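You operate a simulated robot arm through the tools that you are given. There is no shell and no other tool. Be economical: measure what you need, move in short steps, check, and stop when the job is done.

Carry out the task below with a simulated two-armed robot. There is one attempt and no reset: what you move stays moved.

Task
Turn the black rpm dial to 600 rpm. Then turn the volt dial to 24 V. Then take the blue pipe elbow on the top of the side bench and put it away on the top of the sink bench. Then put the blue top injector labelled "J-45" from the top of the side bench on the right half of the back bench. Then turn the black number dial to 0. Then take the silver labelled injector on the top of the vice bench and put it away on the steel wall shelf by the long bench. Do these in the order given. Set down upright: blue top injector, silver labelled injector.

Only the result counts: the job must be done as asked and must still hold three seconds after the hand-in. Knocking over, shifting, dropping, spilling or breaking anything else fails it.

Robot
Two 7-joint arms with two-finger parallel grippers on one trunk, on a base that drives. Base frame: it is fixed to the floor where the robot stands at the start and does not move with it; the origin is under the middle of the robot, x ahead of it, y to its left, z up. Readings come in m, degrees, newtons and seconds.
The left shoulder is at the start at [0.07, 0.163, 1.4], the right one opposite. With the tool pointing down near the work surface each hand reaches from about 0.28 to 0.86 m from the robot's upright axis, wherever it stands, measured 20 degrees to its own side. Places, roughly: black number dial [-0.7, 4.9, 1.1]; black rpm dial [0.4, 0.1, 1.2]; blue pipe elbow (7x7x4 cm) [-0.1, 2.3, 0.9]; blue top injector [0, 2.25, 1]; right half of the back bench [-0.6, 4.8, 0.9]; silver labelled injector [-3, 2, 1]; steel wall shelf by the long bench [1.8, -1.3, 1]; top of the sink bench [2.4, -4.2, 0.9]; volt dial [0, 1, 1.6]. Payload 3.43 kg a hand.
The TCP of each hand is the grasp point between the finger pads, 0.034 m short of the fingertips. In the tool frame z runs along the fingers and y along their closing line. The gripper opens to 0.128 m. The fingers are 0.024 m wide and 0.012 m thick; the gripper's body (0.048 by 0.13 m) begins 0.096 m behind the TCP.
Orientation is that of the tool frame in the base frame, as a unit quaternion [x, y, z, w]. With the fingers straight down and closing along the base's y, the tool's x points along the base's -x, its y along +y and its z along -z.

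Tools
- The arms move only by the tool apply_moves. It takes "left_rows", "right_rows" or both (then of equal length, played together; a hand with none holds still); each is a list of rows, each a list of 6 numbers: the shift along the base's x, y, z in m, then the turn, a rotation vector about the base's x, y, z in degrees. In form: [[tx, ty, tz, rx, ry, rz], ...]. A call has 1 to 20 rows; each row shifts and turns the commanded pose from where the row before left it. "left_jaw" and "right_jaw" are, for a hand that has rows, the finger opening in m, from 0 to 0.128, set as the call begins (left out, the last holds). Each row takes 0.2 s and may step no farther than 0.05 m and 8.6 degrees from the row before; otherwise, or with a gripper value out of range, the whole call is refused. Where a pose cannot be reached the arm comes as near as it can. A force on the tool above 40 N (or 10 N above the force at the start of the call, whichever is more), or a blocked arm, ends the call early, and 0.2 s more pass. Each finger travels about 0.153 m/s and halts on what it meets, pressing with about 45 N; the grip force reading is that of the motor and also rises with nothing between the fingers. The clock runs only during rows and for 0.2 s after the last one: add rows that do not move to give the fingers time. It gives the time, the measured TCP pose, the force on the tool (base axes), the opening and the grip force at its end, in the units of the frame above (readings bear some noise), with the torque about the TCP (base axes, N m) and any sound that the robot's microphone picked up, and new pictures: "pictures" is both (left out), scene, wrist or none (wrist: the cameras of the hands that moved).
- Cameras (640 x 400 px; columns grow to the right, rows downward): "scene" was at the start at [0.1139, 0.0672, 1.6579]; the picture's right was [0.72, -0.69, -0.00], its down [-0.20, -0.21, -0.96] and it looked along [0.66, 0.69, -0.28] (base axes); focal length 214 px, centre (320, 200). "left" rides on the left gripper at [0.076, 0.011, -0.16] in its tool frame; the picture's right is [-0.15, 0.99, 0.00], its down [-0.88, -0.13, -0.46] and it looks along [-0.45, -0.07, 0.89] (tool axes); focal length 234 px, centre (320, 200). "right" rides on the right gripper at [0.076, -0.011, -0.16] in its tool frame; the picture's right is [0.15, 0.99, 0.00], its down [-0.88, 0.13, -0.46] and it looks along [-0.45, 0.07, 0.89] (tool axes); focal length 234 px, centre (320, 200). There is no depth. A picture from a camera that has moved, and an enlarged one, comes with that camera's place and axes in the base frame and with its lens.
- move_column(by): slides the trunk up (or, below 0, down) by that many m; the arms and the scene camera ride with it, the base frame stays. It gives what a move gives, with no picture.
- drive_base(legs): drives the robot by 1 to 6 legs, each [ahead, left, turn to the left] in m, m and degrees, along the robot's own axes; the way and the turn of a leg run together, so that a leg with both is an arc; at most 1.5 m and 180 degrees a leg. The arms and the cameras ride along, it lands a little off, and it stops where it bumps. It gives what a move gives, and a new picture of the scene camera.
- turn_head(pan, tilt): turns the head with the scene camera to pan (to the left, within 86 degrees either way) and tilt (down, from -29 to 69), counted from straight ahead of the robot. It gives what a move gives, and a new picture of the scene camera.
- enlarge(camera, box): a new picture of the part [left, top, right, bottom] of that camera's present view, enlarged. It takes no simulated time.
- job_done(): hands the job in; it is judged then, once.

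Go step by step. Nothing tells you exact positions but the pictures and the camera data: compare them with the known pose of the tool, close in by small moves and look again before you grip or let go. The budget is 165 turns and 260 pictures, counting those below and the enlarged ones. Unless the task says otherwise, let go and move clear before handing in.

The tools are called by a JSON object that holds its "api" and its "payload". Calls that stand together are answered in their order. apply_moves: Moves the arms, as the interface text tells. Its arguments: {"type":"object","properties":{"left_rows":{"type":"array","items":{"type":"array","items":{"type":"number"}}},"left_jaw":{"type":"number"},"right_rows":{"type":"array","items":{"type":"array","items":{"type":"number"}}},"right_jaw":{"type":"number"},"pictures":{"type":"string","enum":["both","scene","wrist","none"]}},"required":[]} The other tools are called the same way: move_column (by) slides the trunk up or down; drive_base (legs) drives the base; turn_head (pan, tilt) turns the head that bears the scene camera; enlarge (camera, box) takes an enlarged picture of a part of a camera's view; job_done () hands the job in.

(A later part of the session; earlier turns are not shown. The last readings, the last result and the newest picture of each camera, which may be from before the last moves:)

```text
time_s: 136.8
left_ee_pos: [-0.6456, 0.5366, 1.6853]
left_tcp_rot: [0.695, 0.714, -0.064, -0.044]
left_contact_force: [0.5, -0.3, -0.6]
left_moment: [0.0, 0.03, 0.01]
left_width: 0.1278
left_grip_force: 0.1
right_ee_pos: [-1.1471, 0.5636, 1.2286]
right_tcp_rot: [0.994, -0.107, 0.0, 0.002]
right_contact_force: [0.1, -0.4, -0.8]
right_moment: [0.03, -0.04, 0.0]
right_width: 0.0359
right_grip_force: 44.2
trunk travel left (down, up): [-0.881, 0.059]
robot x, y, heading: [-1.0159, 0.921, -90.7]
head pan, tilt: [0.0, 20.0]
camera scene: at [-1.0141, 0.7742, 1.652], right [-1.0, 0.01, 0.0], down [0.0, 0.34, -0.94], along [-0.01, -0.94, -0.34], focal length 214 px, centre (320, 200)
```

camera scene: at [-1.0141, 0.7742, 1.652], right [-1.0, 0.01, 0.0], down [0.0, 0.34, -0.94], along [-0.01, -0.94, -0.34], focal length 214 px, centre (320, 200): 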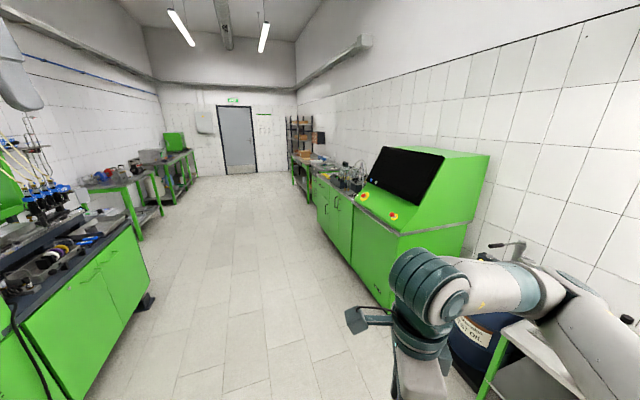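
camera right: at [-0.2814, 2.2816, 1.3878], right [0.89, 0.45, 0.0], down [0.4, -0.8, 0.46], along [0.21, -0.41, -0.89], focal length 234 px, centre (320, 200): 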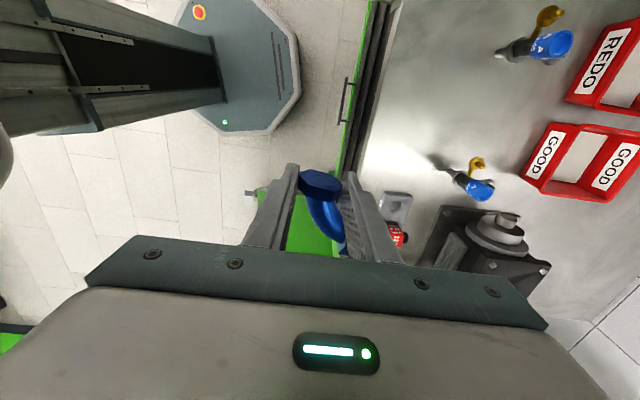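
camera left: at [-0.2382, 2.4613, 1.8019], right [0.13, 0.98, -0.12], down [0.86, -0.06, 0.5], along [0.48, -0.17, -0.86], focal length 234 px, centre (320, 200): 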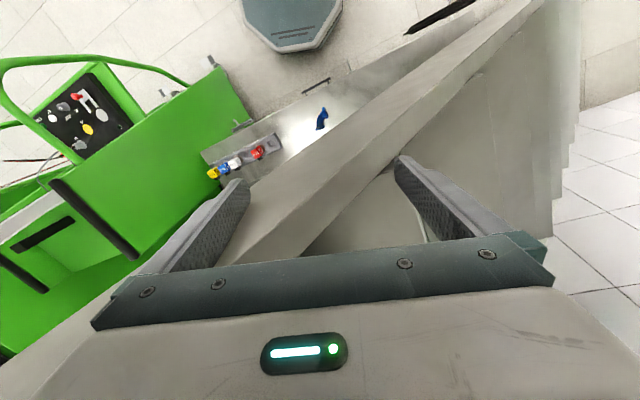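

The corridor runs along −y; sink bench is far on the left. Driving there in stages.

{"api": "drive_base", "payload": {"legs": [[1.4, 0.45, 0], [1.2, 0.3, 0], [1.0, 0.6, 0]]}}

{"api": "turn_head", "payload": {"pan": 40, "tilt": 20}}

```text
time_s: 155.4
left_ee_pos: [0.7442, -3.0004, 1.6864]
left_tcp_rot: [0.682, 0.727, -0.066, -0.042]
left_contact_force: [0.3, 0.4, -0.8]
left_moment: [-0.03, -0.02, 0.0]
left_width: 0.1279
left_grip_force: 0.1
right_ee_pos: [0.2422, -2.9944, 1.229]
right_tcp_rot: [0.996, -0.089, 0.001, 0.002]
right_contact_force: [0.0, 0.2, -1.8]
right_moment: [-0.02, -0.01, -0.01]
right_width: 0.0357
right_grip_force: 44.9
trunk travel left (down, up): [-0.881, 0.059]
robot x, y, heading: [0.3632, -2.6317, -88.3]
head pan, tilt: [0.0, 20.0]
camera scene: at [0.3668, -2.7779, 1.6522], right [-1.0, -0.03, 0.0], down [-0.01, 0.34, -0.94], along [0.03, -0.94, -0.34], focal length 214 px, centre (320, 200)
```

scene: 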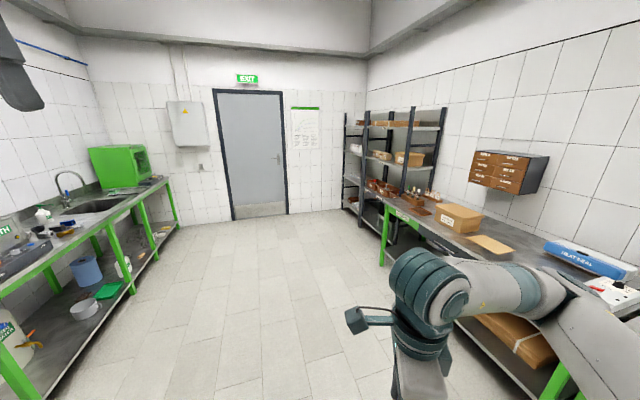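

```text
time_s: 156.4
left_ee_pos: [0.7443, -3.0012, 1.6857]
left_tcp_rot: [0.683, 0.727, -0.065, -0.043]
left_contact_force: [-0.7, -0.1, 0.1]
left_moment: [0.03, -0.02, 0.01]
left_width: 0.128
left_grip_force: 0.1
right_ee_pos: [0.2428, -2.9948, 1.2289]
right_tcp_rot: [0.996, -0.089, 0.0, 0.002]
right_contact_force: [0.5, -0.1, -0.9]
right_moment: [0.01, -0.06, -0.03]
right_width: 0.0358
right_grip_force: 45.0
trunk travel left (down, up): [-0.881, 0.059]
robot x, y, heading: [0.3635, -2.6369, -88.3]
head pan, tilt: [40.0, 20.0]
camera scene: at [0.4264, -2.7552, 1.6522], right [-0.75, -0.66, 0.0], down [-0.23, 0.26, -0.94], along [0.62, -0.7, -0.34], focal length 214 px, centre (320, 200)
```

scene: 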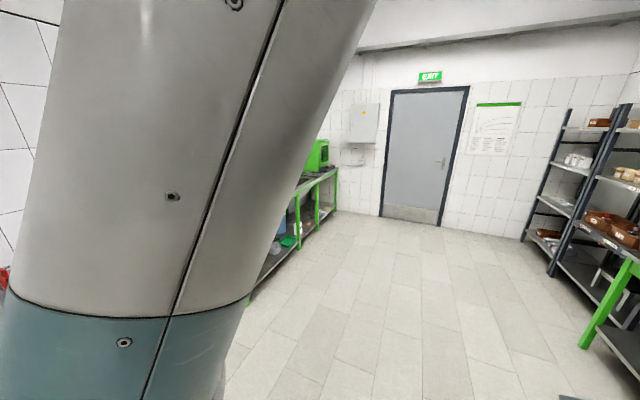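

{"api": "drive_base", "payload": {"legs": [[1.3, 0.75, 0], [0, 0, 95]]}}

{"api": "turn_head", "payload": {"pan": 0, "tilt": 30}}

```text
refused: leg 1 is longer than a leg can be; nothing moved
```

```text
time_s: 157.5
left_ee_pos: [0.7436, -3.0019, 1.6853]
left_tcp_rot: [0.682, 0.727, -0.065, -0.043]
left_contact_force: [-0.5, 0.8, -0.6]
left_moment: [-0.01, -0.01, 0.0]
left_width: 0.1279
left_grip_force: 0.1
right_ee_pos: [0.2426, -2.9944, 1.2281]
right_tcp_rot: [0.996, -0.089, 0.0, 0.001]
right_contact_force: [-0.2, -1.0, -2.0]
right_moment: [0.04, -0.03, -0.03]
right_width: 0.0357
right_grip_force: 44.8
trunk travel left (down, up): [-0.881, 0.059]
robot x, y, heading: [0.3625, -2.6373, -88.2]
head pan, tilt: [0.0, 30.0]
camera scene: at [0.3674, -2.7761, 1.6361], right [-1.0, -0.03, 0.0], down [-0.01, 0.5, -0.87], along [0.02, -0.87, -0.5], focal length 214 px, centre (320, 200)
```

scene: 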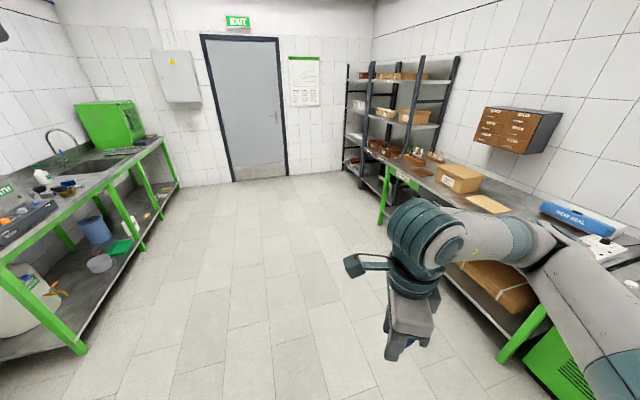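

{"api": "drive_base", "payload": {"legs": [[1.2, 0.6, 0], [0, 0, 95]]}}

```text
time_s: 168.4
left_ee_pos: [1.3223, -3.4066, 1.6864]
left_tcp_rot: [-0.093, 0.993, -0.075, 0.021]
left_contact_force: [-0.1, 0.8, -0.8]
left_moment: [0.02, 0.01, 0.03]
left_width: 0.128
left_grip_force: 0.1
right_ee_pos: [1.3753, -3.9055, 1.2282]
right_tcp_rot: [0.726, 0.687, 0.001, 0.0]
right_contact_force: [0.4, 0.1, -2.6]
right_moment: [0.06, 0.07, -0.03]
right_width: 0.0357
right_grip_force: 45.0
trunk travel left (down, up): [-0.881, 0.059]
robot x, y, heading: [1.0018, -3.8291, 8.7]
head pan, tilt: [0.0, 30.0]
camera scene: at [1.1422, -3.8081, 1.6361], right [0.15, -0.99, 0.0], down [-0.49, -0.07, -0.87], along [0.86, 0.13, -0.5], focal length 214 px, centre (320, 200)
```

scene: 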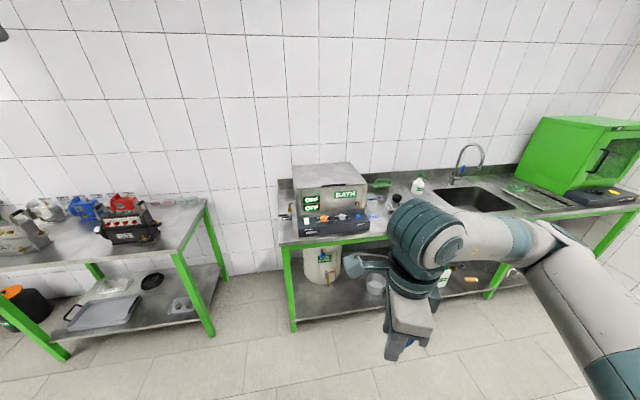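

{"api": "drive_base", "payload": {"legs": [[0.3, -0.3, 0]]}}

{"api": "turn_head", "payload": {"pan": 5, "tilt": 42}}

{"api": "enlarge", "payload": {"camera": "scene", "box": [220, 80, 460, 230]}}

```text
time_s: 170.9
left_ee_pos: [1.6532, -3.6549, 1.6853]
left_tcp_rot: [-0.095, 0.992, -0.076, 0.022]
left_contact_force: [0.1, 0.0, -0.5]
left_moment: [0.0, 0.01, -0.02]
left_width: 0.1279
left_grip_force: 0.0
right_ee_pos: [1.7098, -4.1547, 1.2283]
right_tcp_rot: [0.725, 0.689, 0.001, 0.003]
right_contact_force: [0.8, 0.6, -1.7]
right_moment: [0.06, 0.0, -0.01]
right_width: 0.0355
right_grip_force: 44.4
trunk travel left (down, up): [-0.881, 0.059]
robot x, y, heading: [1.3379, -4.0805, 8.9]
head pan, tilt: [0.0, 30.0]
camera scene: at [1.4757, -4.0577, 1.6363], right [0.15, -0.99, 0.0], down [-0.49, -0.08, -0.87], along [0.86, 0.13, -0.5], focal length 214 px, centre (320, 200)
```

scene: 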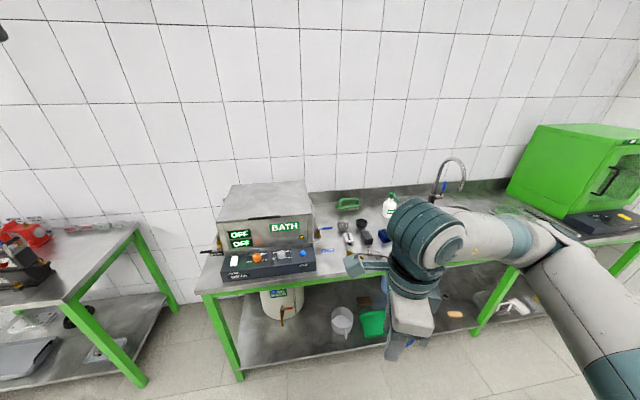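

```text
time_s: 171.7
left_ee_pos: [1.6556, -3.6578, 1.6859]
left_tcp_rot: [-0.095, 0.993, -0.075, 0.02]
left_contact_force: [-0.6, -1.1, -0.6]
left_moment: [0.05, 0.01, 0.03]
left_width: 0.1282
left_grip_force: 0.0
right_ee_pos: [1.7114, -4.1553, 1.2282]
right_tcp_rot: [0.724, 0.689, 0.001, 0.001]
right_contact_force: [-0.2, -0.2, -1.5]
right_moment: [0.06, 0.04, 0.0]
right_width: 0.0358
right_grip_force: 45.6
trunk travel left (down, up): [-0.881, 0.059]
robot x, y, heading: [1.3358, -4.0817, 8.9]
head pan, tilt: [5.0, 42.0]
camera scene: at [1.4697, -4.0531, 1.6178], right [0.24, -0.97, 0.0], down [-0.65, -0.16, -0.74], along [0.72, 0.18, -0.67], focal length 214 px, centre (320, 200)
```

scene: 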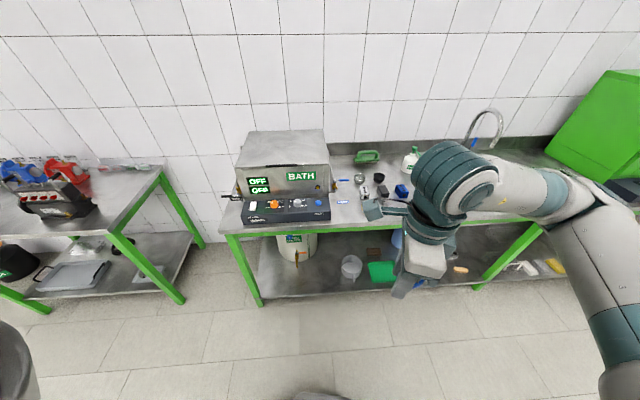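

```text
2.67 times, centred on (340, 155) of scene
camera zoom: at [1.4697, -4.0531, 1.6178], right [0.24, -0.97, 0.0], down [-0.65, -0.16, -0.74], along [0.72, 0.18, -0.67], focal length 572 px, centre (267, 320)
```

zoom: 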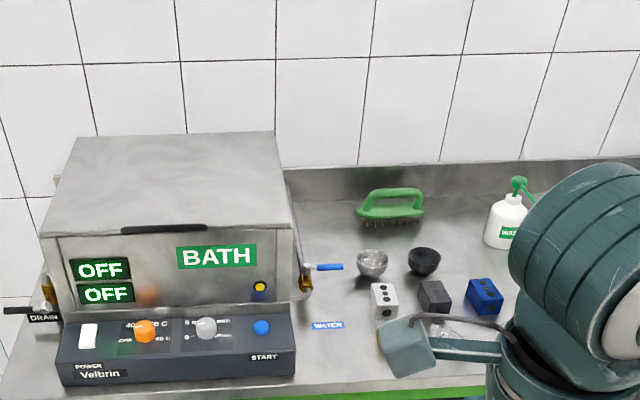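

I'll extend the hand over the bench at height to see free space with the wrist camera.

{"api": "apply_moves", "payload": {"right_rows": [[0.045, 0, 0.01, 0, 0, 0], [0.045, 0, 0.01, 0, 0, 0], [0.045, 0, 0.01, 0, 0, 0], [0.045, 0, 0.01, 0, 0, 0], [0.045, 0, 0, 0, 0, 0], [0.045, 0, 0, 0, 0, 0], [0.045, 0, 0, 0, 0, 0]]}}

```text
time_s: 173.3
left_ee_pos: [1.6564, -3.656, 1.6855]
left_tcp_rot: [-0.094, 0.993, -0.075, 0.02]
left_contact_force: [1.1, -0.3, 0.1]
left_moment: [0.0, 0.03, 0.0]
left_width: 0.128
left_grip_force: 0.0
right_ee_pos: [2.0294, -4.1549, 1.2688]
right_tcp_rot: [0.725, 0.689, 0.002, 0.0]
right_contact_force: [0.3, 0.5, -1.9]
right_moment: [0.06, 0.01, 0.01]
right_width: 0.0358
right_grip_force: 45.0
trunk travel left (down, up): [-0.881, 0.059]
robot x, y, heading: [1.338, -4.0839, 8.9]
head pan, tilt: [5.0, 42.0]
camera scene: at [1.4707, -4.0522, 1.6176], right [0.24, -0.97, 0.0], down [-0.65, -0.16, -0.74], along [0.72, 0.18, -0.67], focal length 214 px, centre (320, 200)
camera right: at [2.0208, -4.0788, 1.4274], right [1.0, 0.1, 0.0], down [0.08, -0.89, 0.46], along [0.05, -0.45, -0.89], focal length 234 px, centre (320, 200)
```

scene: 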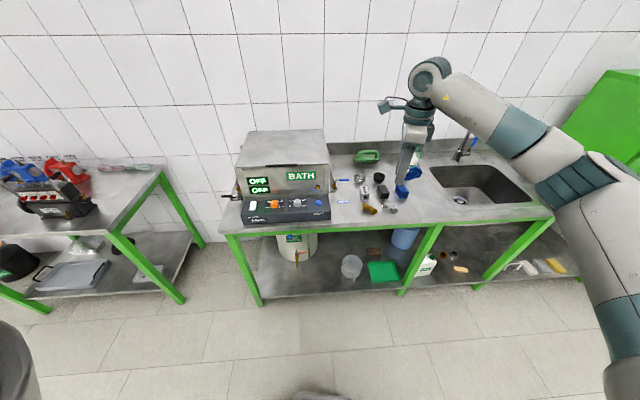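
right: 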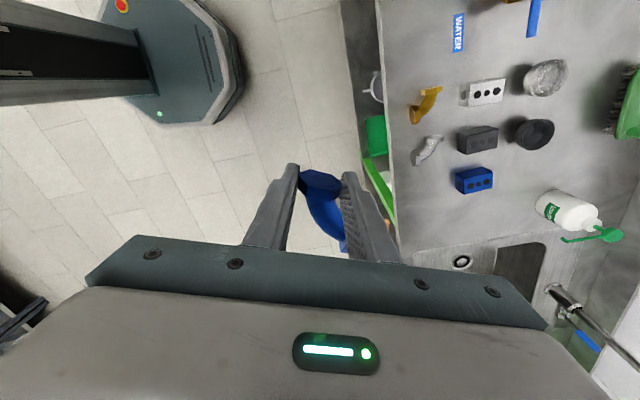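

Free spot chosen at about [2.305, -4.305] (between the blue block, sink and front edge). Driving closer for reach.

{"api": "drive_base", "payload": {"legs": [[0.28, 0, 0]]}}

{"api": "apply_moves", "payload": {"right_rows": [[0, -0.035, 0, 0, 0, 0], [0, -0.035, 0, 0, 0, 0], [0, -0.035, 0, 0, 0, 0], [0, -0.03, 0, 0, 0, 0], [0, -0.03, -0.02, 0, 0, 0], [0, 0, -0.02, 0, 0, 0]]}}

```text
time_s: 175.2
left_ee_pos: [1.9273, -3.6141, 1.6874]
left_tcp_rot: [-0.094, 0.993, -0.075, 0.022]
left_contact_force: [-0.6, -0.1, -0.3]
left_moment: [0.01, -0.02, -0.02]
left_width: 0.1277
left_grip_force: 0.2
right_ee_pos: [2.2983, -4.115, 1.2697]
right_tcp_rot: [0.726, 0.688, 0.003, 0.001]
right_contact_force: [-1.0, -0.2, -1.4]
right_moment: [0.03, 0.0, 0.01]
right_width: 0.0357
right_grip_force: 45.3
trunk travel left (down, up): [-0.881, 0.059]
robot x, y, heading: [1.6127, -4.0375, 9.0]
head pan, tilt: [5.0, 42.0]
camera scene: at [1.741, -4.0109, 1.6181], right [0.24, -0.97, 0.0], down [-0.65, -0.16, -0.74], along [0.72, 0.18, -0.67], focal length 214 px, centre (320, 200)
```

scene: 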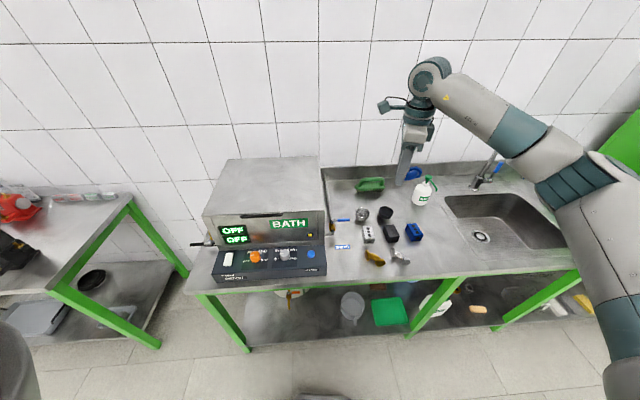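

```text
time_s: 176.6
left_ee_pos: [1.9311, -3.6151, 1.6853]
left_tcp_rot: [-0.095, 0.992, -0.074, 0.021]
left_contact_force: [0.1, 0.1, 0.3]
left_moment: [-0.01, -0.02, -0.01]
left_width: 0.1282
left_grip_force: 0.1
right_ee_pos: [2.3018, -4.2799, 1.2274]
right_tcp_rot: [0.724, 0.689, 0.002, 0.001]
right_contact_force: [0.5, -0.8, -1.1]
right_moment: [0.05, 0.04, 0.03]
right_width: 0.0358
right_grip_force: 45.1
trunk travel left (down, up): [-0.881, 0.059]
robot x, y, heading: [1.6147, -4.0409, 8.7]
head pan, tilt: [5.0, 42.0]
camera scene: at [1.7448, -4.0104, 1.6177], right [0.24, -0.97, 0.0], down [-0.65, -0.16, -0.74], along [0.72, 0.18, -0.67], focal length 214 px, centre (320, 200)
camera right: at [2.2943, -4.2019, 1.3871], right [1.0, 0.1, 0.0], down [0.08, -0.89, 0.46], along [0.05, -0.45, -0.89], focal length 234 px, centre (320, 200)
```

scene: 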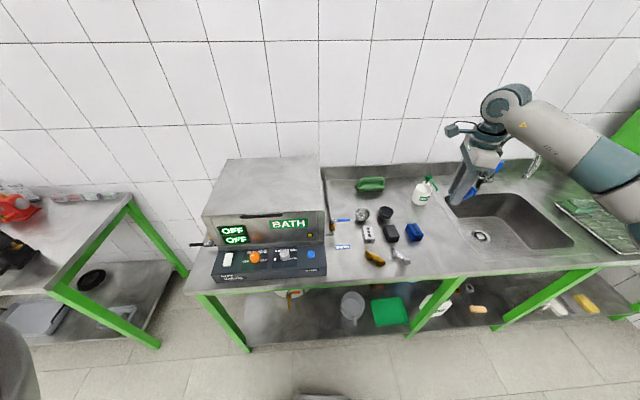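
right: 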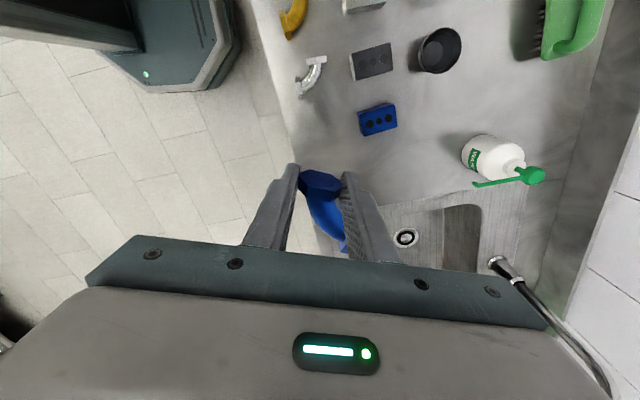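

Position over the free spot looks right. Descending.

{"api": "apply_moves", "payload": {"right_rows": [[0, -0.004, -0.045, 0, 0, 0], [0, -0.004, -0.045, 0, 0, 0], [0, -0.004, -0.045, 0, 0, 0], [0, -0.004, -0.045, 0, 0, 0], [0, -0.004, -0.04, 0, 0, 0], [0, 0, -0.03, 0, 0, 0], [0, 0, 0, 0, 0, 0]]}}

{"api": "enlarge", "payload": {"camera": "scene", "box": [380, 180, 500, 290]}}

```text
time_s: 178.2
left_ee_pos: [1.9295, -3.6147, 1.6859]
left_tcp_rot: [-0.094, 0.993, -0.075, 0.021]
left_contact_force: [0.5, 0.0, 0.5]
left_moment: [0.01, -0.02, 0.02]
left_width: 0.1279
left_grip_force: 0.0
right_ee_pos: [2.3011, -4.2997, 0.9799]
right_tcp_rot: [0.725, 0.688, 0.001, 0.001]
right_contact_force: [-0.5, 1.6, -1.1]
right_moment: [0.06, 0.04, 0.0]
right_width: 0.0358
right_grip_force: 45.1
trunk travel left (down, up): [-0.881, 0.059]
robot x, y, heading: [1.6107, -4.039, 8.8]
head pan, tilt: [5.0, 42.0]
camera scene: at [1.7435, -4.0108, 1.6178], right [0.24, -0.97, 0.0], down [-0.65, -0.16, -0.74], along [0.72, 0.18, -0.67], focal length 214 px, centre (320, 200)
camera right: at [2.2935, -4.2216, 1.1392], right [1.0, 0.09, 0.0], down [0.08, -0.89, 0.46], along [0.05, -0.45, -0.89], focal length 234 px, centre (320, 200)
```

scene: 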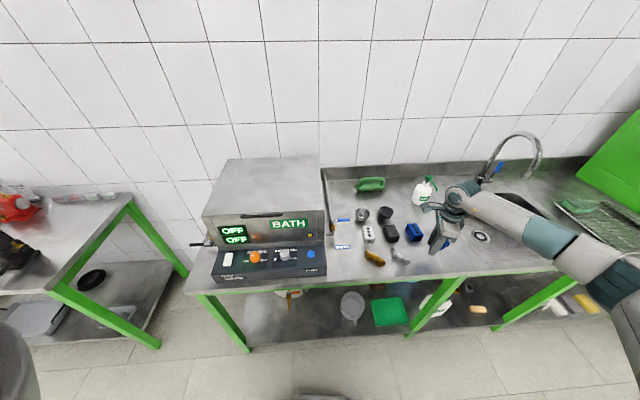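
right: 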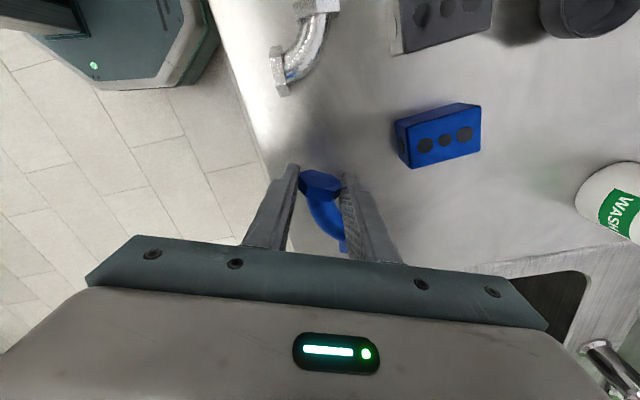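

```text
3.64 times, centred on (440, 235) of scene
camera zoom: at [1.7435, -4.0108, 1.6178], right [0.24, -0.97, 0.0], down [-0.65, -0.16, -0.74], along [0.72, 0.18, -0.67], focal length 780 px, centre (-116, 73)
```

zoom: 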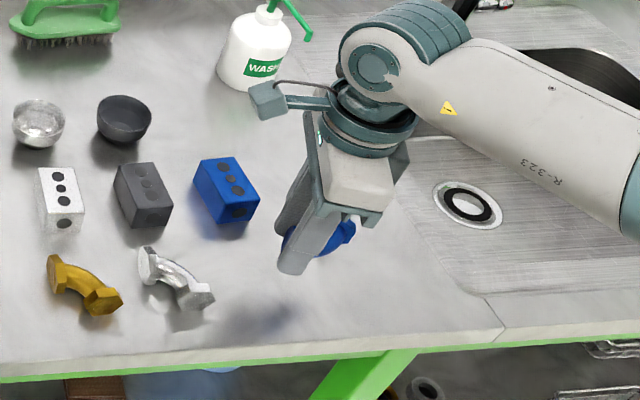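

{"api": "apply_moves", "payload": {"right_rows": [[0.006, 0, -0.015, 0, 0, 0], [0.004, 0, -0.015, 0, 0, 0], [0, 0, -0.006, 0, 0, 0], [0, 0, -0.006, 0, 0, 0], [0, 0, 0, 0, 0, 0]], "pictures": "wrist"}}

{"api": "enlarge", "payload": {"camera": "scene", "box": [400, 200, 480, 270]}}

```text
time_s: 179.4
left_ee_pos: [1.9294, -3.6147, 1.6851]
left_tcp_rot: [-0.095, 0.992, -0.075, 0.021]
left_contact_force: [0.8, 0.0, -0.3]
left_moment: [0.0, 0.0, 0.05]
left_width: 0.1278
left_grip_force: 0.1
right_ee_pos: [2.3113, -4.2989, 0.9366]
right_tcp_rot: [0.725, 0.689, 0.002, 0.001]
right_contact_force: [-0.1, 0.4, -1.1]
right_moment: [0.04, 0.04, 0.01]
right_width: 0.0359
right_grip_force: 44.7
trunk travel left (down, up): [-0.881, 0.059]
robot x, y, heading: [1.6122, -4.0409, 8.6]
head pan, tilt: [5.0, 42.0]
camera right: at [2.3039, -4.2227, 1.0968], right [1.0, 0.1, 0.0], down [0.08, -0.89, 0.46], along [0.05, -0.45, -0.89], focal length 234 px, centre (320, 200)
```

right: 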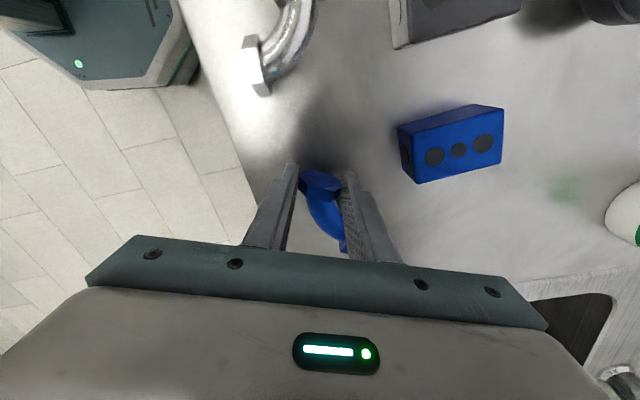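

```text
5.71 times, centred on (440, 235) of scene
camera zoom: at [1.744, -4.0107, 1.6178], right [0.24, -0.97, 0.0], down [-0.65, -0.16, -0.74], along [0.72, 0.18, -0.67], focal length 1226 px, centre (-366, 0)
```

zoom: 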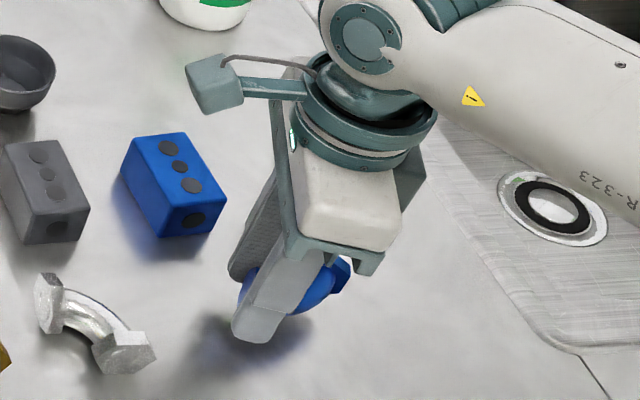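

{"api": "apply_moves", "payload": {"right_rows": [[0, 0, -0.005, 0, 0, 0], [0, 0, -0.005, 0, 0, 0], [0, 0, 0, 0, 0, 0]], "pictures": "none"}}

{"api": "apply_moves", "payload": {"right_rows": [[0, 0, -0.003, 0, 0, 0], [0, 0, -0.003, 0, 0, 0], [0, 0, 0, 0, 0, 0]], "pictures": "none"}}

{"api": "enlarge", "payload": {"camera": "scene", "box": [400, 200, 480, 270]}}

```text
time_s: 180.2
left_ee_pos: [1.9295, -3.6155, 1.6866]
left_tcp_rot: [-0.096, 0.992, -0.075, 0.021]
left_contact_force: [-0.3, -0.3, 0.0]
left_moment: [0.0, 0.01, -0.02]
left_width: 0.1279
left_grip_force: 0.0
right_ee_pos: [2.311, -4.2997, 0.9262]
right_tcp_rot: [0.726, 0.688, 0.002, 0.001]
right_contact_force: [0.6, -0.9, -2.3]
right_moment: [0.02, 0.02, -0.03]
right_width: 0.0357
right_grip_force: 44.9
trunk travel left (down, up): [-0.881, 0.059]
robot x, y, heading: [1.6134, -4.0367, 9.0]
head pan, tilt: [5.0, 42.0]
```

```text
time_s: 181.0
left_ee_pos: [1.9301, -3.615, 1.6852]
left_tcp_rot: [-0.094, 0.992, -0.075, 0.022]
left_contact_force: [0.7, 0.6, -1.0]
left_moment: [0.03, 0.0, 0.03]
left_width: 0.1277
left_grip_force: 0.2
right_ee_pos: [2.3101, -4.2989, 0.9217]
right_tcp_rot: [0.725, 0.689, 0.001, 0.0]
right_contact_force: [0.0, 0.5, -1.5]
right_moment: [0.05, 0.02, -0.01]
right_width: 0.0357
right_grip_force: 44.8
trunk travel left (down, up): [-0.881, 0.059]
robot x, y, heading: [1.6112, -4.0336, 8.6]
head pan, tilt: [5.0, 42.0]
```

```text
5.71 times, centred on (440, 235) of scene
camera zoom: at [1.7438, -4.0107, 1.6178], right [0.24, -0.97, 0.0], down [-0.65, -0.16, -0.74], along [0.72, 0.18, -0.67], focal length 1226 px, centre (-366, 0)
```

zoom: 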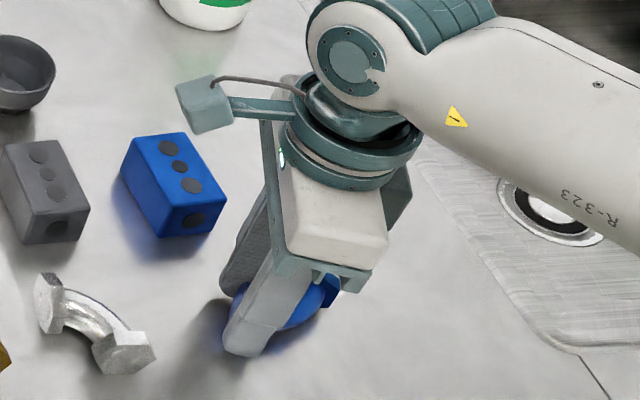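

{"api": "apply_moves", "payload": {"right_rows": [[0, 0, -0.004, 0, 0, 0], [0, 0, -0.004, 0, 0, 0], [0, 0, 0, 0, 0, 0]], "pictures": "none"}}

{"api": "apply_moves", "payload": {"right_rows": [[0, 0, -0.003, 0, 0, 0], [0, 0, -0.003, 0, 0, 0], [0, 0, 0, 0, 0, 0]], "pictures": "none"}}

{"api": "enlarge", "payload": {"camera": "scene", "box": [400, 200, 480, 270]}}

```text
time_s: 181.8
left_ee_pos: [1.925, -3.6143, 1.6864]
left_tcp_rot: [-0.095, 0.992, -0.076, 0.021]
left_contact_force: [0.0, 0.0, 0.8]
left_moment: [0.04, -0.02, 0.02]
left_width: 0.1281
left_grip_force: 0.0
right_ee_pos: [2.31, -4.2971, 0.9186]
right_tcp_rot: [0.726, 0.688, 0.006, 0.003]
right_contact_force: [6.2, -5.0, 38.0]
right_moment: [-0.21, 0.42, -0.09]
right_width: 0.0361
right_grip_force: 44.7
trunk travel left (down, up): [-0.881, 0.059]
robot x, y, heading: [1.6127, -4.0387, 8.7]
head pan, tilt: [5.0, 42.0]
```

```text
time_s: 182.6
left_ee_pos: [1.9237, -3.6137, 1.6862]
left_tcp_rot: [-0.094, 0.992, -0.076, 0.022]
left_contact_force: [-0.1, 0.2, -0.1]
left_moment: [0.03, 0.01, 0.0]
left_width: 0.1281
left_grip_force: 0.1
right_ee_pos: [2.3108, -4.2957, 0.9137]
right_tcp_rot: [0.725, 0.689, 0.006, 0.003]
right_contact_force: [-13.6, 2.6, 22.8]
right_moment: [-0.1, 1.08, -0.23]
right_width: 0.0356
right_grip_force: 45.1
trunk travel left (down, up): [-0.881, 0.059]
robot x, y, heading: [1.6119, -4.0381, 8.9]
head pan, tilt: [5.0, 42.0]
stopped in row 3 (right hand): the force on the tool passed its limit at 50 N (the readings are from after the stop); the commanded pose is now the measured one
```

```text
5.71 times, centred on (440, 235) of scene
camera zoom: at [1.7387, -4.0095, 1.6178], right [0.24, -0.97, 0.0], down [-0.65, -0.16, -0.74], along [0.72, 0.18, -0.67], focal length 1226 px, centre (-366, 0)
```

zoom: 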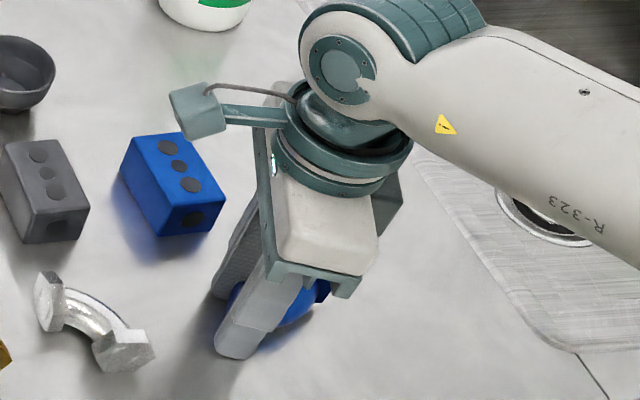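

The elbow is seated on the bench. Releasing and rising.

{"api": "apply_moves", "payload": {"right_rows": [[0, 0, 0.003, 0, 0, 0], [0, 0, 0, 0, 0, 0]], "right_jaw": 0.06, "pictures": "none"}}

{"api": "apply_moves", "payload": {"right_rows": [[0, 0, 0.03, 0, 0, 0], [0, 0, 0.045, 0, 0, 0], [0, 0, 0.045, 0, 0, 0], [0, 0, 0.045, 0, 0, 0], [0, 0, 0.045, 0, 0, 0], [0, 0, 0.045, 0, 0, 0], [-0.04, 0.02, 0.02, 0, 0, 0], [-0.04, 0.02, 0, 0, 0, 0]]}}

```text
time_s: 183.2
left_ee_pos: [1.9285, -3.613, 1.6854]
left_tcp_rot: [-0.094, 0.993, -0.074, 0.021]
left_contact_force: [-0.2, -0.1, 0.0]
left_moment: [0.03, -0.02, 0.04]
left_width: 0.1279
left_grip_force: 0.0
right_ee_pos: [2.3144, -4.2963, 0.9148]
right_tcp_rot: [0.725, 0.689, 0.007, 0.004]
right_contact_force: [11.6, 1.2, 14.2]
right_moment: [-0.1, 0.14, 0.05]
right_width: 0.0534
right_grip_force: 0.1
trunk travel left (down, up): [-0.881, 0.059]
robot x, y, heading: [1.6159, -4.0377, 8.9]
head pan, tilt: [5.0, 42.0]
```

```text
time_s: 185.0
left_ee_pos: [1.9276, -3.6142, 1.686]
left_tcp_rot: [-0.093, 0.993, -0.075, 0.021]
left_contact_force: [0.2, 0.1, 0.6]
left_moment: [0.04, 0.0, 0.0]
left_width: 0.1279
left_grip_force: 0.1
right_ee_pos: [2.2342, -4.2568, 1.1907]
right_tcp_rot: [0.725, 0.688, 0.005, 0.003]
right_contact_force: [0.1, -1.2, -0.5]
right_moment: [-0.01, 0.0, -0.03]
right_width: 0.0599
right_grip_force: 0.2
trunk travel left (down, up): [-0.881, 0.059]
robot x, y, heading: [1.6114, -4.0309, 8.9]
head pan, tilt: [5.0, 42.0]
camera scene: at [1.7421, -4.0102, 1.618], right [0.24, -0.97, 0.0], down [-0.65, -0.16, -0.74], along [0.72, 0.18, -0.67], focal length 214 px, centre (320, 200)
camera right: at [2.2251, -4.1806, 1.3501], right [1.0, 0.09, 0.01], down [0.08, -0.89, 0.45], along [0.05, -0.45, -0.89], focal length 234 px, centre (320, 200)
```

scene: 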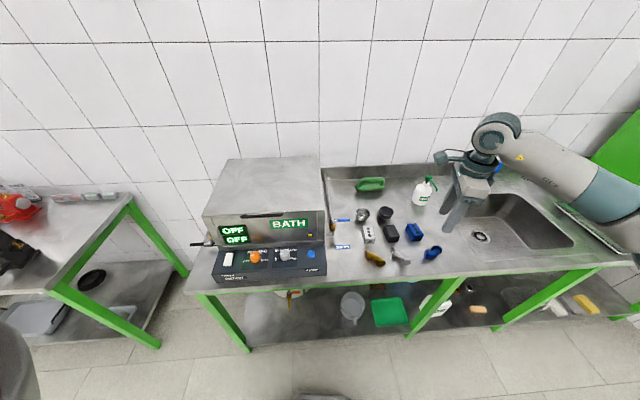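
right: 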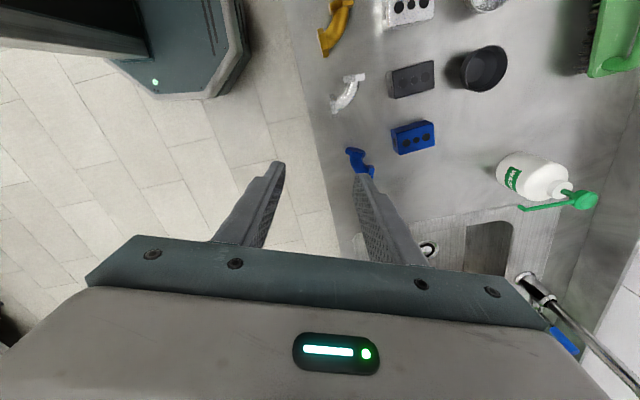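

Elbow is down on the sink bench. Retracting the arm and driving back to the side bench for J-45.

{"api": "apply_moves", "payload": {"right_rows": [[-0.042, 0.025, 0.01, 0, 0, 0], [-0.042, 0.025, 0.01, 0, 0, 0], [-0.042, 0.025, 0.01, 0, 0, 0], [-0.042, 0.025, 0, 0, 0, 0], [-0.042, 0.025, 0, 0, 0, 0], [-0.042, 0.025, 0, 0, 0, 0]], "pictures": "none"}}

{"api": "drive_base", "payload": {"legs": [[-0.6, 0, 0], [0, 0, 85], [1.2, 0.4, 0], [1.2, 0.4, 0], [1.2, 0.45, 0], [1.2, 0.2, 0]]}}

```text
time_s: 186.4
left_ee_pos: [1.9288, -3.6114, 1.6853]
left_tcp_rot: [-0.095, 0.992, -0.076, 0.021]
left_contact_force: [0.1, -0.2, -0.2]
left_moment: [-0.04, 0.0, -0.03]
left_width: 0.1278
left_grip_force: 0.0
right_ee_pos: [1.9849, -4.1025, 1.2202]
right_tcp_rot: [0.726, 0.688, 0.004, 0.002]
right_contact_force: [-0.3, 0.0, 0.6]
right_moment: [0.01, 0.0, -0.01]
right_width: 0.0603
right_grip_force: 0.1
right hand out of reach, approached as far as the arm can: row 6
trunk travel left (down, up): [-0.881, 0.059]
robot x, y, heading: [1.6172, -4.0386, 8.8]
head pan, tilt: [5.0, 42.0]
```

```text
time_s: 217.2
left_ee_pos: [-1.1314, 0.9205, 1.6868]
left_tcp_rot: [0.732, -0.676, 0.042, -0.066]
left_contact_force: [-0.2, 0.3, 0.3]
left_moment: [0.01, -0.01, -0.01]
left_width: 0.1281
left_grip_force: 0.0
right_ee_pos: [-0.6398, 0.9213, 1.2197]
right_tcp_rot: [0.081, 0.997, 0.005, -0.001]
right_contact_force: [0.5, 0.8, -0.3]
right_moment: [0.05, 0.0, -0.01]
right_width: 0.06
right_grip_force: 0.1
trunk travel left (down, up): [-0.881, 0.059]
robot x, y, heading: [-0.7436, 0.5631, 92.3]
head pan, tilt: [5.0, 42.0]
camera scene: at [-0.76, 0.6925, 1.6179], right [0.99, 0.13, 0.0], down [0.09, -0.66, -0.74], along [-0.1, 0.74, -0.67], focal length 214 px, centre (320, 200)
```

scene: 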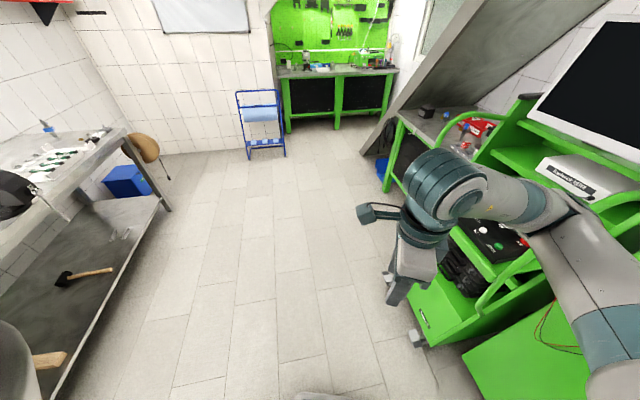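

{"api": "drive_base", "payload": {"legs": [[1.35, 0.22, 0], [0, 0, -62], [0.45, 0, 0]]}}

{"api": "turn_head", "payload": {"pan": -20, "tilt": 45}}

```text
time_s: 228.9
left_ee_pos: [-0.5427, 2.6132, 1.6857]
left_tcp_rot: [-0.292, 0.953, -0.069, 0.037]
left_contact_force: [-0.5, -0.2, 0.4]
left_moment: [0.01, -0.02, -0.01]
left_width: 0.1279
left_grip_force: 0.1
right_ee_pos: [-0.2976, 2.186, 1.2199]
right_tcp_rot: [0.572, 0.82, 0.006, 0.001]
right_contact_force: [0.1, -0.2, 0.1]
right_moment: [0.02, -0.01, 0.01]
right_width: 0.0602
right_grip_force: 0.0
trunk travel left (down, up): [-0.881, 0.059]
robot x, y, heading: [-0.6613, 2.1033, 31.8]
head pan, tilt: [5.0, 42.0]
camera scene: at [-0.5581, 2.1763, 1.618], right [0.6, -0.8, 0.0], down [-0.53, -0.4, -0.74], along [0.59, 0.45, -0.67], focal length 214 px, centre (320, 200)
```

scene: 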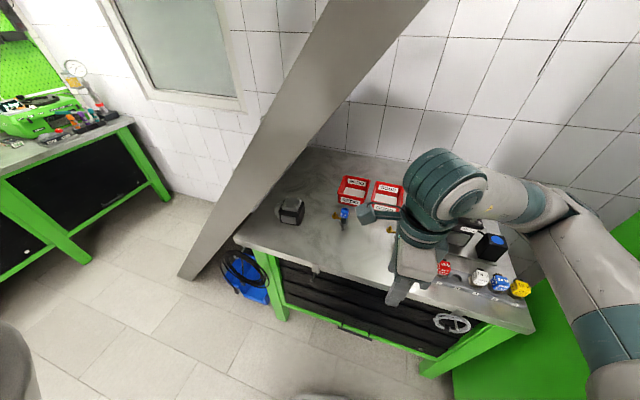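

```text
time_s: 229.8
left_ee_pos: [-0.5418, 2.6145, 1.6847]
left_tcp_rot: [-0.292, 0.953, -0.07, 0.036]
left_contact_force: [0.6, 0.4, 0.3]
left_moment: [0.0, 0.05, 0.0]
left_width: 0.1281
left_grip_force: 0.0
right_ee_pos: [-0.2965, 2.186, 1.2191]
right_tcp_rot: [0.572, 0.82, 0.004, 0.001]
right_contact_force: [0.7, 0.9, -1.0]
right_moment: [0.0, 0.02, 0.01]
right_width: 0.0601
right_grip_force: 0.0
trunk travel left (down, up): [-0.881, 0.059]
robot x, y, heading: [-0.6646, 2.097, 31.9]
head pan, tilt: [-20.0, 45.0]
camera scene: at [-0.5426, 2.1446, 1.6134], right [0.21, -0.98, 0.0], down [-0.69, -0.15, -0.71], along [0.69, 0.15, -0.71], focal length 214 px, centre (320, 200)
```

scene: 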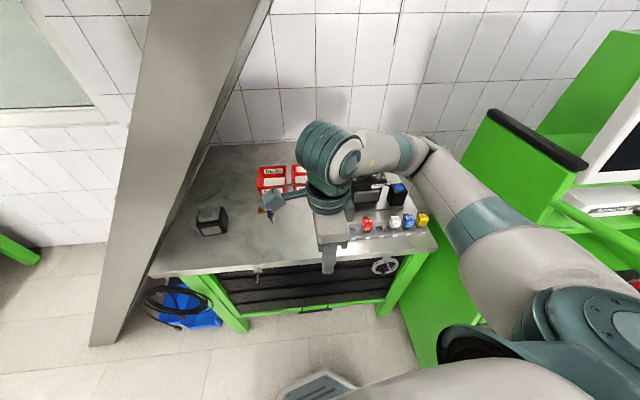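

Moving the right hand at height to near J-45 for a close view.

{"api": "apply_moves", "payload": {"right_rows": [[0.034, 0.03, 0, 0, 0, 0], [0.034, 0.03, 0, 0, 0, 0], [0.034, 0.03, 0, 0, 0, 0], [0.034, 0.03, 0, 0, 0, 0], [0.034, 0.03, 0, 0, 0, 0], [0.034, 0.03, 0, 0, 0, 0], [0.03, 0.03, -0.02, 0, 0, 0]], "right_jaw": 0.07}}

```text
time_s: 231.4
left_ee_pos: [-0.5418, 2.617, 1.6843]
left_tcp_rot: [-0.292, 0.953, -0.069, 0.035]
left_contact_force: [-0.1, 0.0, -0.1]
left_moment: [-0.02, 0.0, 0.0]
left_width: 0.1278
left_grip_force: 0.0
right_ee_pos: [-0.062, 2.3981, 1.1966]
right_tcp_rot: [0.572, 0.82, 0.004, 0.002]
right_contact_force: [-0.1, 0.8, -0.4]
right_moment: [-0.02, 0.0, 0.01]
right_width: 0.0701
right_grip_force: 0.0
trunk travel left (down, up): [-0.881, 0.059]
robot x, y, heading: [-0.6662, 2.1012, 31.8]
head pan, tilt: [-20.0, 45.0]
camera scene: at [-0.5427, 2.1461, 1.6134], right [0.21, -0.98, 0.0], down [-0.69, -0.15, -0.71], along [0.69, 0.15, -0.71], focal length 214 px, centre (320, 200)
camera right: at [-0.0981, 2.4644, 1.356], right [0.88, 0.48, 0.01], down [0.42, -0.78, 0.45], along [0.22, -0.4, -0.89], focal length 234 px, centre (320, 200)
```

scene: 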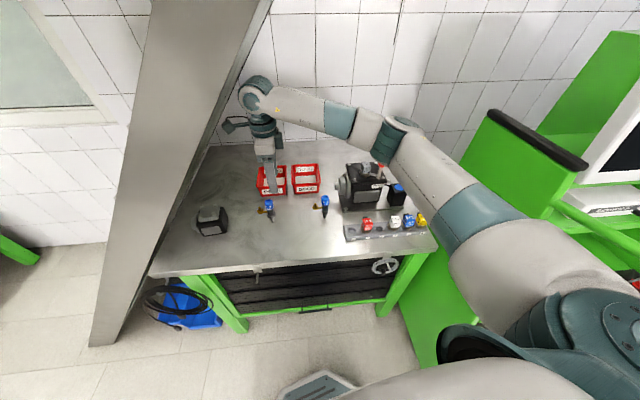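
right: 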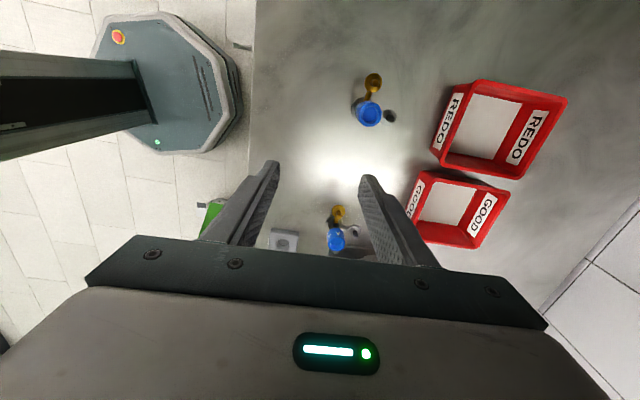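

{"api": "enlarge", "payload": {"camera": "right", "box": [330, 60, 430, 140]}}

```text
5.00 times, centred on (380, 100) of right
camera zoom: at [-0.0981, 2.4644, 1.356], right [0.88, 0.48, 0.01], down [0.42, -0.78, 0.45], along [0.22, -0.4, -0.89], focal length 1171 px, centre (20, 700)
```

zoom: 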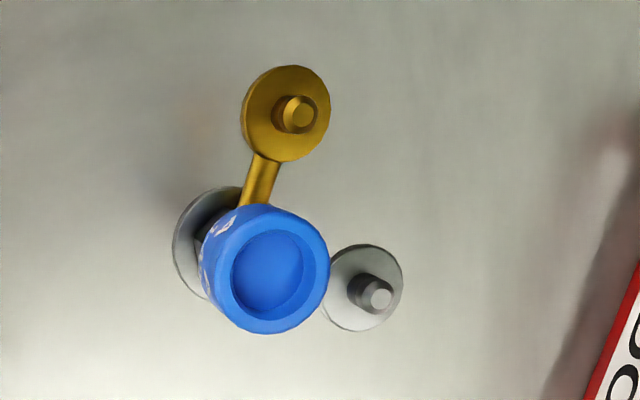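

I'll yaw +42° so the fingers clear the brass and grey side arms, and centre above the cap at [-0.017, 2.462].

{"api": "apply_moves", "payload": {"right_rows": [[0.0075, 0.0107, -0.013, 0, 0, 7], [0.0075, 0.0107, -0.013, 0, 0, 7], [0.0075, 0.0107, -0.013, 0, 0, 7], [0.0075, 0.0107, -0.013, 0, 0, 7], [0.0075, 0.0107, -0.013, 0, 0, 7], [0.0075, 0.0107, -0.013, 0, 0, 7], [0, 0, 0, 0, 0, 0]], "pictures": "wrist"}}

{"api": "enlarge", "payload": {"camera": "right", "box": [240, 90, 400, 190]}}

```text
time_s: 233.0
left_ee_pos: [-0.5403, 2.6147, 1.6857]
left_tcp_rot: [-0.292, 0.953, -0.069, 0.037]
left_contact_force: [-0.1, 0.1, 0.1]
left_moment: [0.03, 0.02, 0.02]
left_width: 0.1279
left_grip_force: 0.0
right_ee_pos: [-0.0186, 2.4608, 1.1205]
right_tcp_rot: [0.239, 0.971, 0.006, -0.001]
right_contact_force: [0.2, 0.3, 0.3]
right_moment: [0.01, -0.04, 0.0]
right_width: 0.0701
right_grip_force: 0.0
trunk travel left (down, up): [-0.881, 0.059]
robot x, y, heading: [-0.6656, 2.1017, 32.2]
head pan, tilt: [-20.0, 45.0]
camera right: at [-0.0899, 2.4847, 1.2799], right [0.33, 0.94, 0.01], down [0.84, -0.3, 0.45], along [0.43, -0.14, -0.89], focal length 234 px, centre (320, 200)
```

right: 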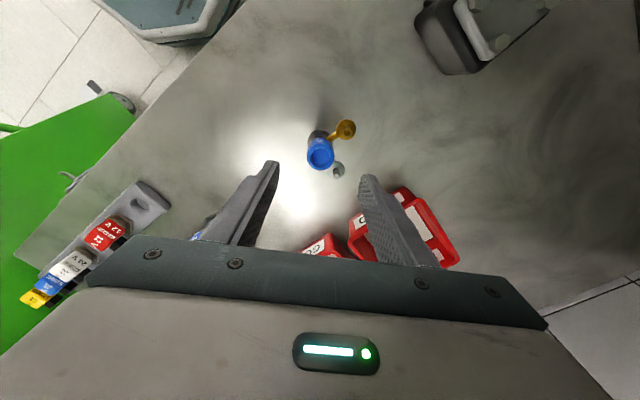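

```text
4.00 times, centred on (320, 140) of right
camera zoom: at [-0.0899, 2.4847, 1.2799], right [0.33, 0.94, 0.01], down [0.84, -0.3, 0.45], along [0.43, -0.14, -0.89], focal length 937 px, centre (320, 440)
```

zoom: 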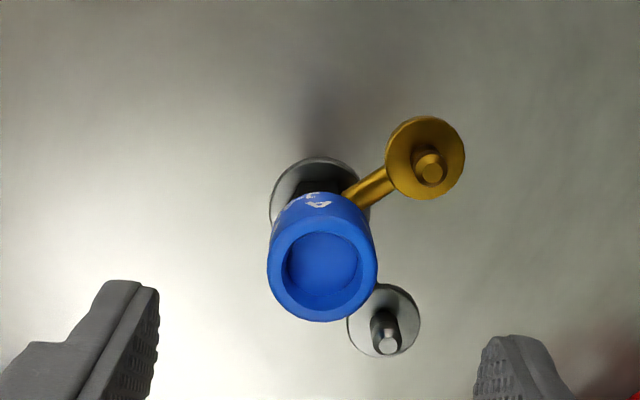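

Centred on the cap. Descending to grip it at cap height.

{"api": "apply_moves", "payload": {"right_rows": [[0, 0.002, -0.03, 0, 0, 0], [0, 0, -0.03, 0, 0, 0], [0, 0, -0.025, 0, 0, 0], [0, 0, -0.012, 0, 0, 0], [0, 0, 0, 0, 0, 0]], "pictures": "wrist"}}

{"api": "enlarge", "payload": {"camera": "scene", "box": [230, 140, 330, 230]}}

```text
time_s: 234.2
left_ee_pos: [-0.5408, 2.6151, 1.685]
left_tcp_rot: [-0.292, 0.953, -0.069, 0.036]
left_contact_force: [-0.7, 0.5, 0.4]
left_moment: [0.0, 0.02, 0.0]
left_width: 0.1281
left_grip_force: 0.0
right_ee_pos: [-0.0179, 2.4626, 1.0233]
right_tcp_rot: [0.24, 0.971, 0.004, -0.001]
right_contact_force: [-0.1, 0.7, -0.2]
right_moment: [-0.02, -0.06, 0.02]
right_width: 0.0701
right_grip_force: 0.1
trunk travel left (down, up): [-0.881, 0.059]
robot x, y, heading: [-0.667, 2.1, 31.9]
head pan, tilt: [-20.0, 45.0]
camera right: at [-0.0896, 2.4877, 1.1831], right [0.33, 0.94, 0.01], down [0.84, -0.3, 0.45], along [0.43, -0.14, -0.89], focal length 234 px, centre (320, 200)
```

right: 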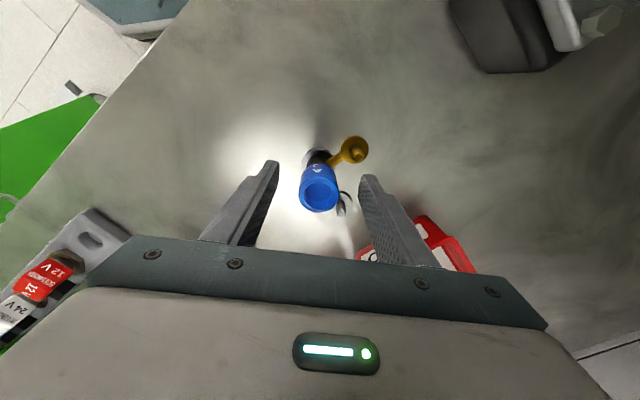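

```text
4.44 times, centred on (280, 185) of scene
camera zoom: at [-0.5433, 2.1442, 1.6135], right [0.21, -0.98, 0.0], down [-0.69, -0.15, -0.71], along [0.69, 0.15, -0.71], focal length 953 px, centre (498, 267)
```

zoom: 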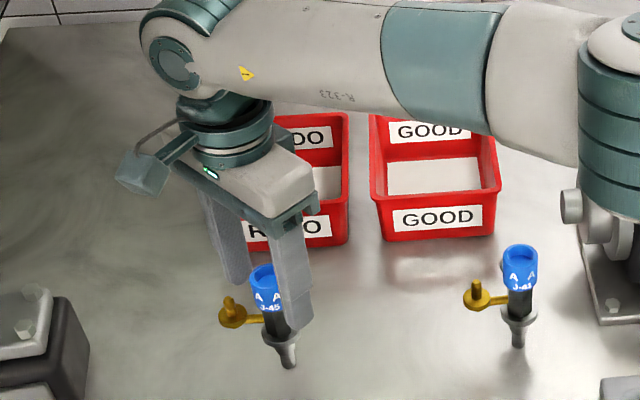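

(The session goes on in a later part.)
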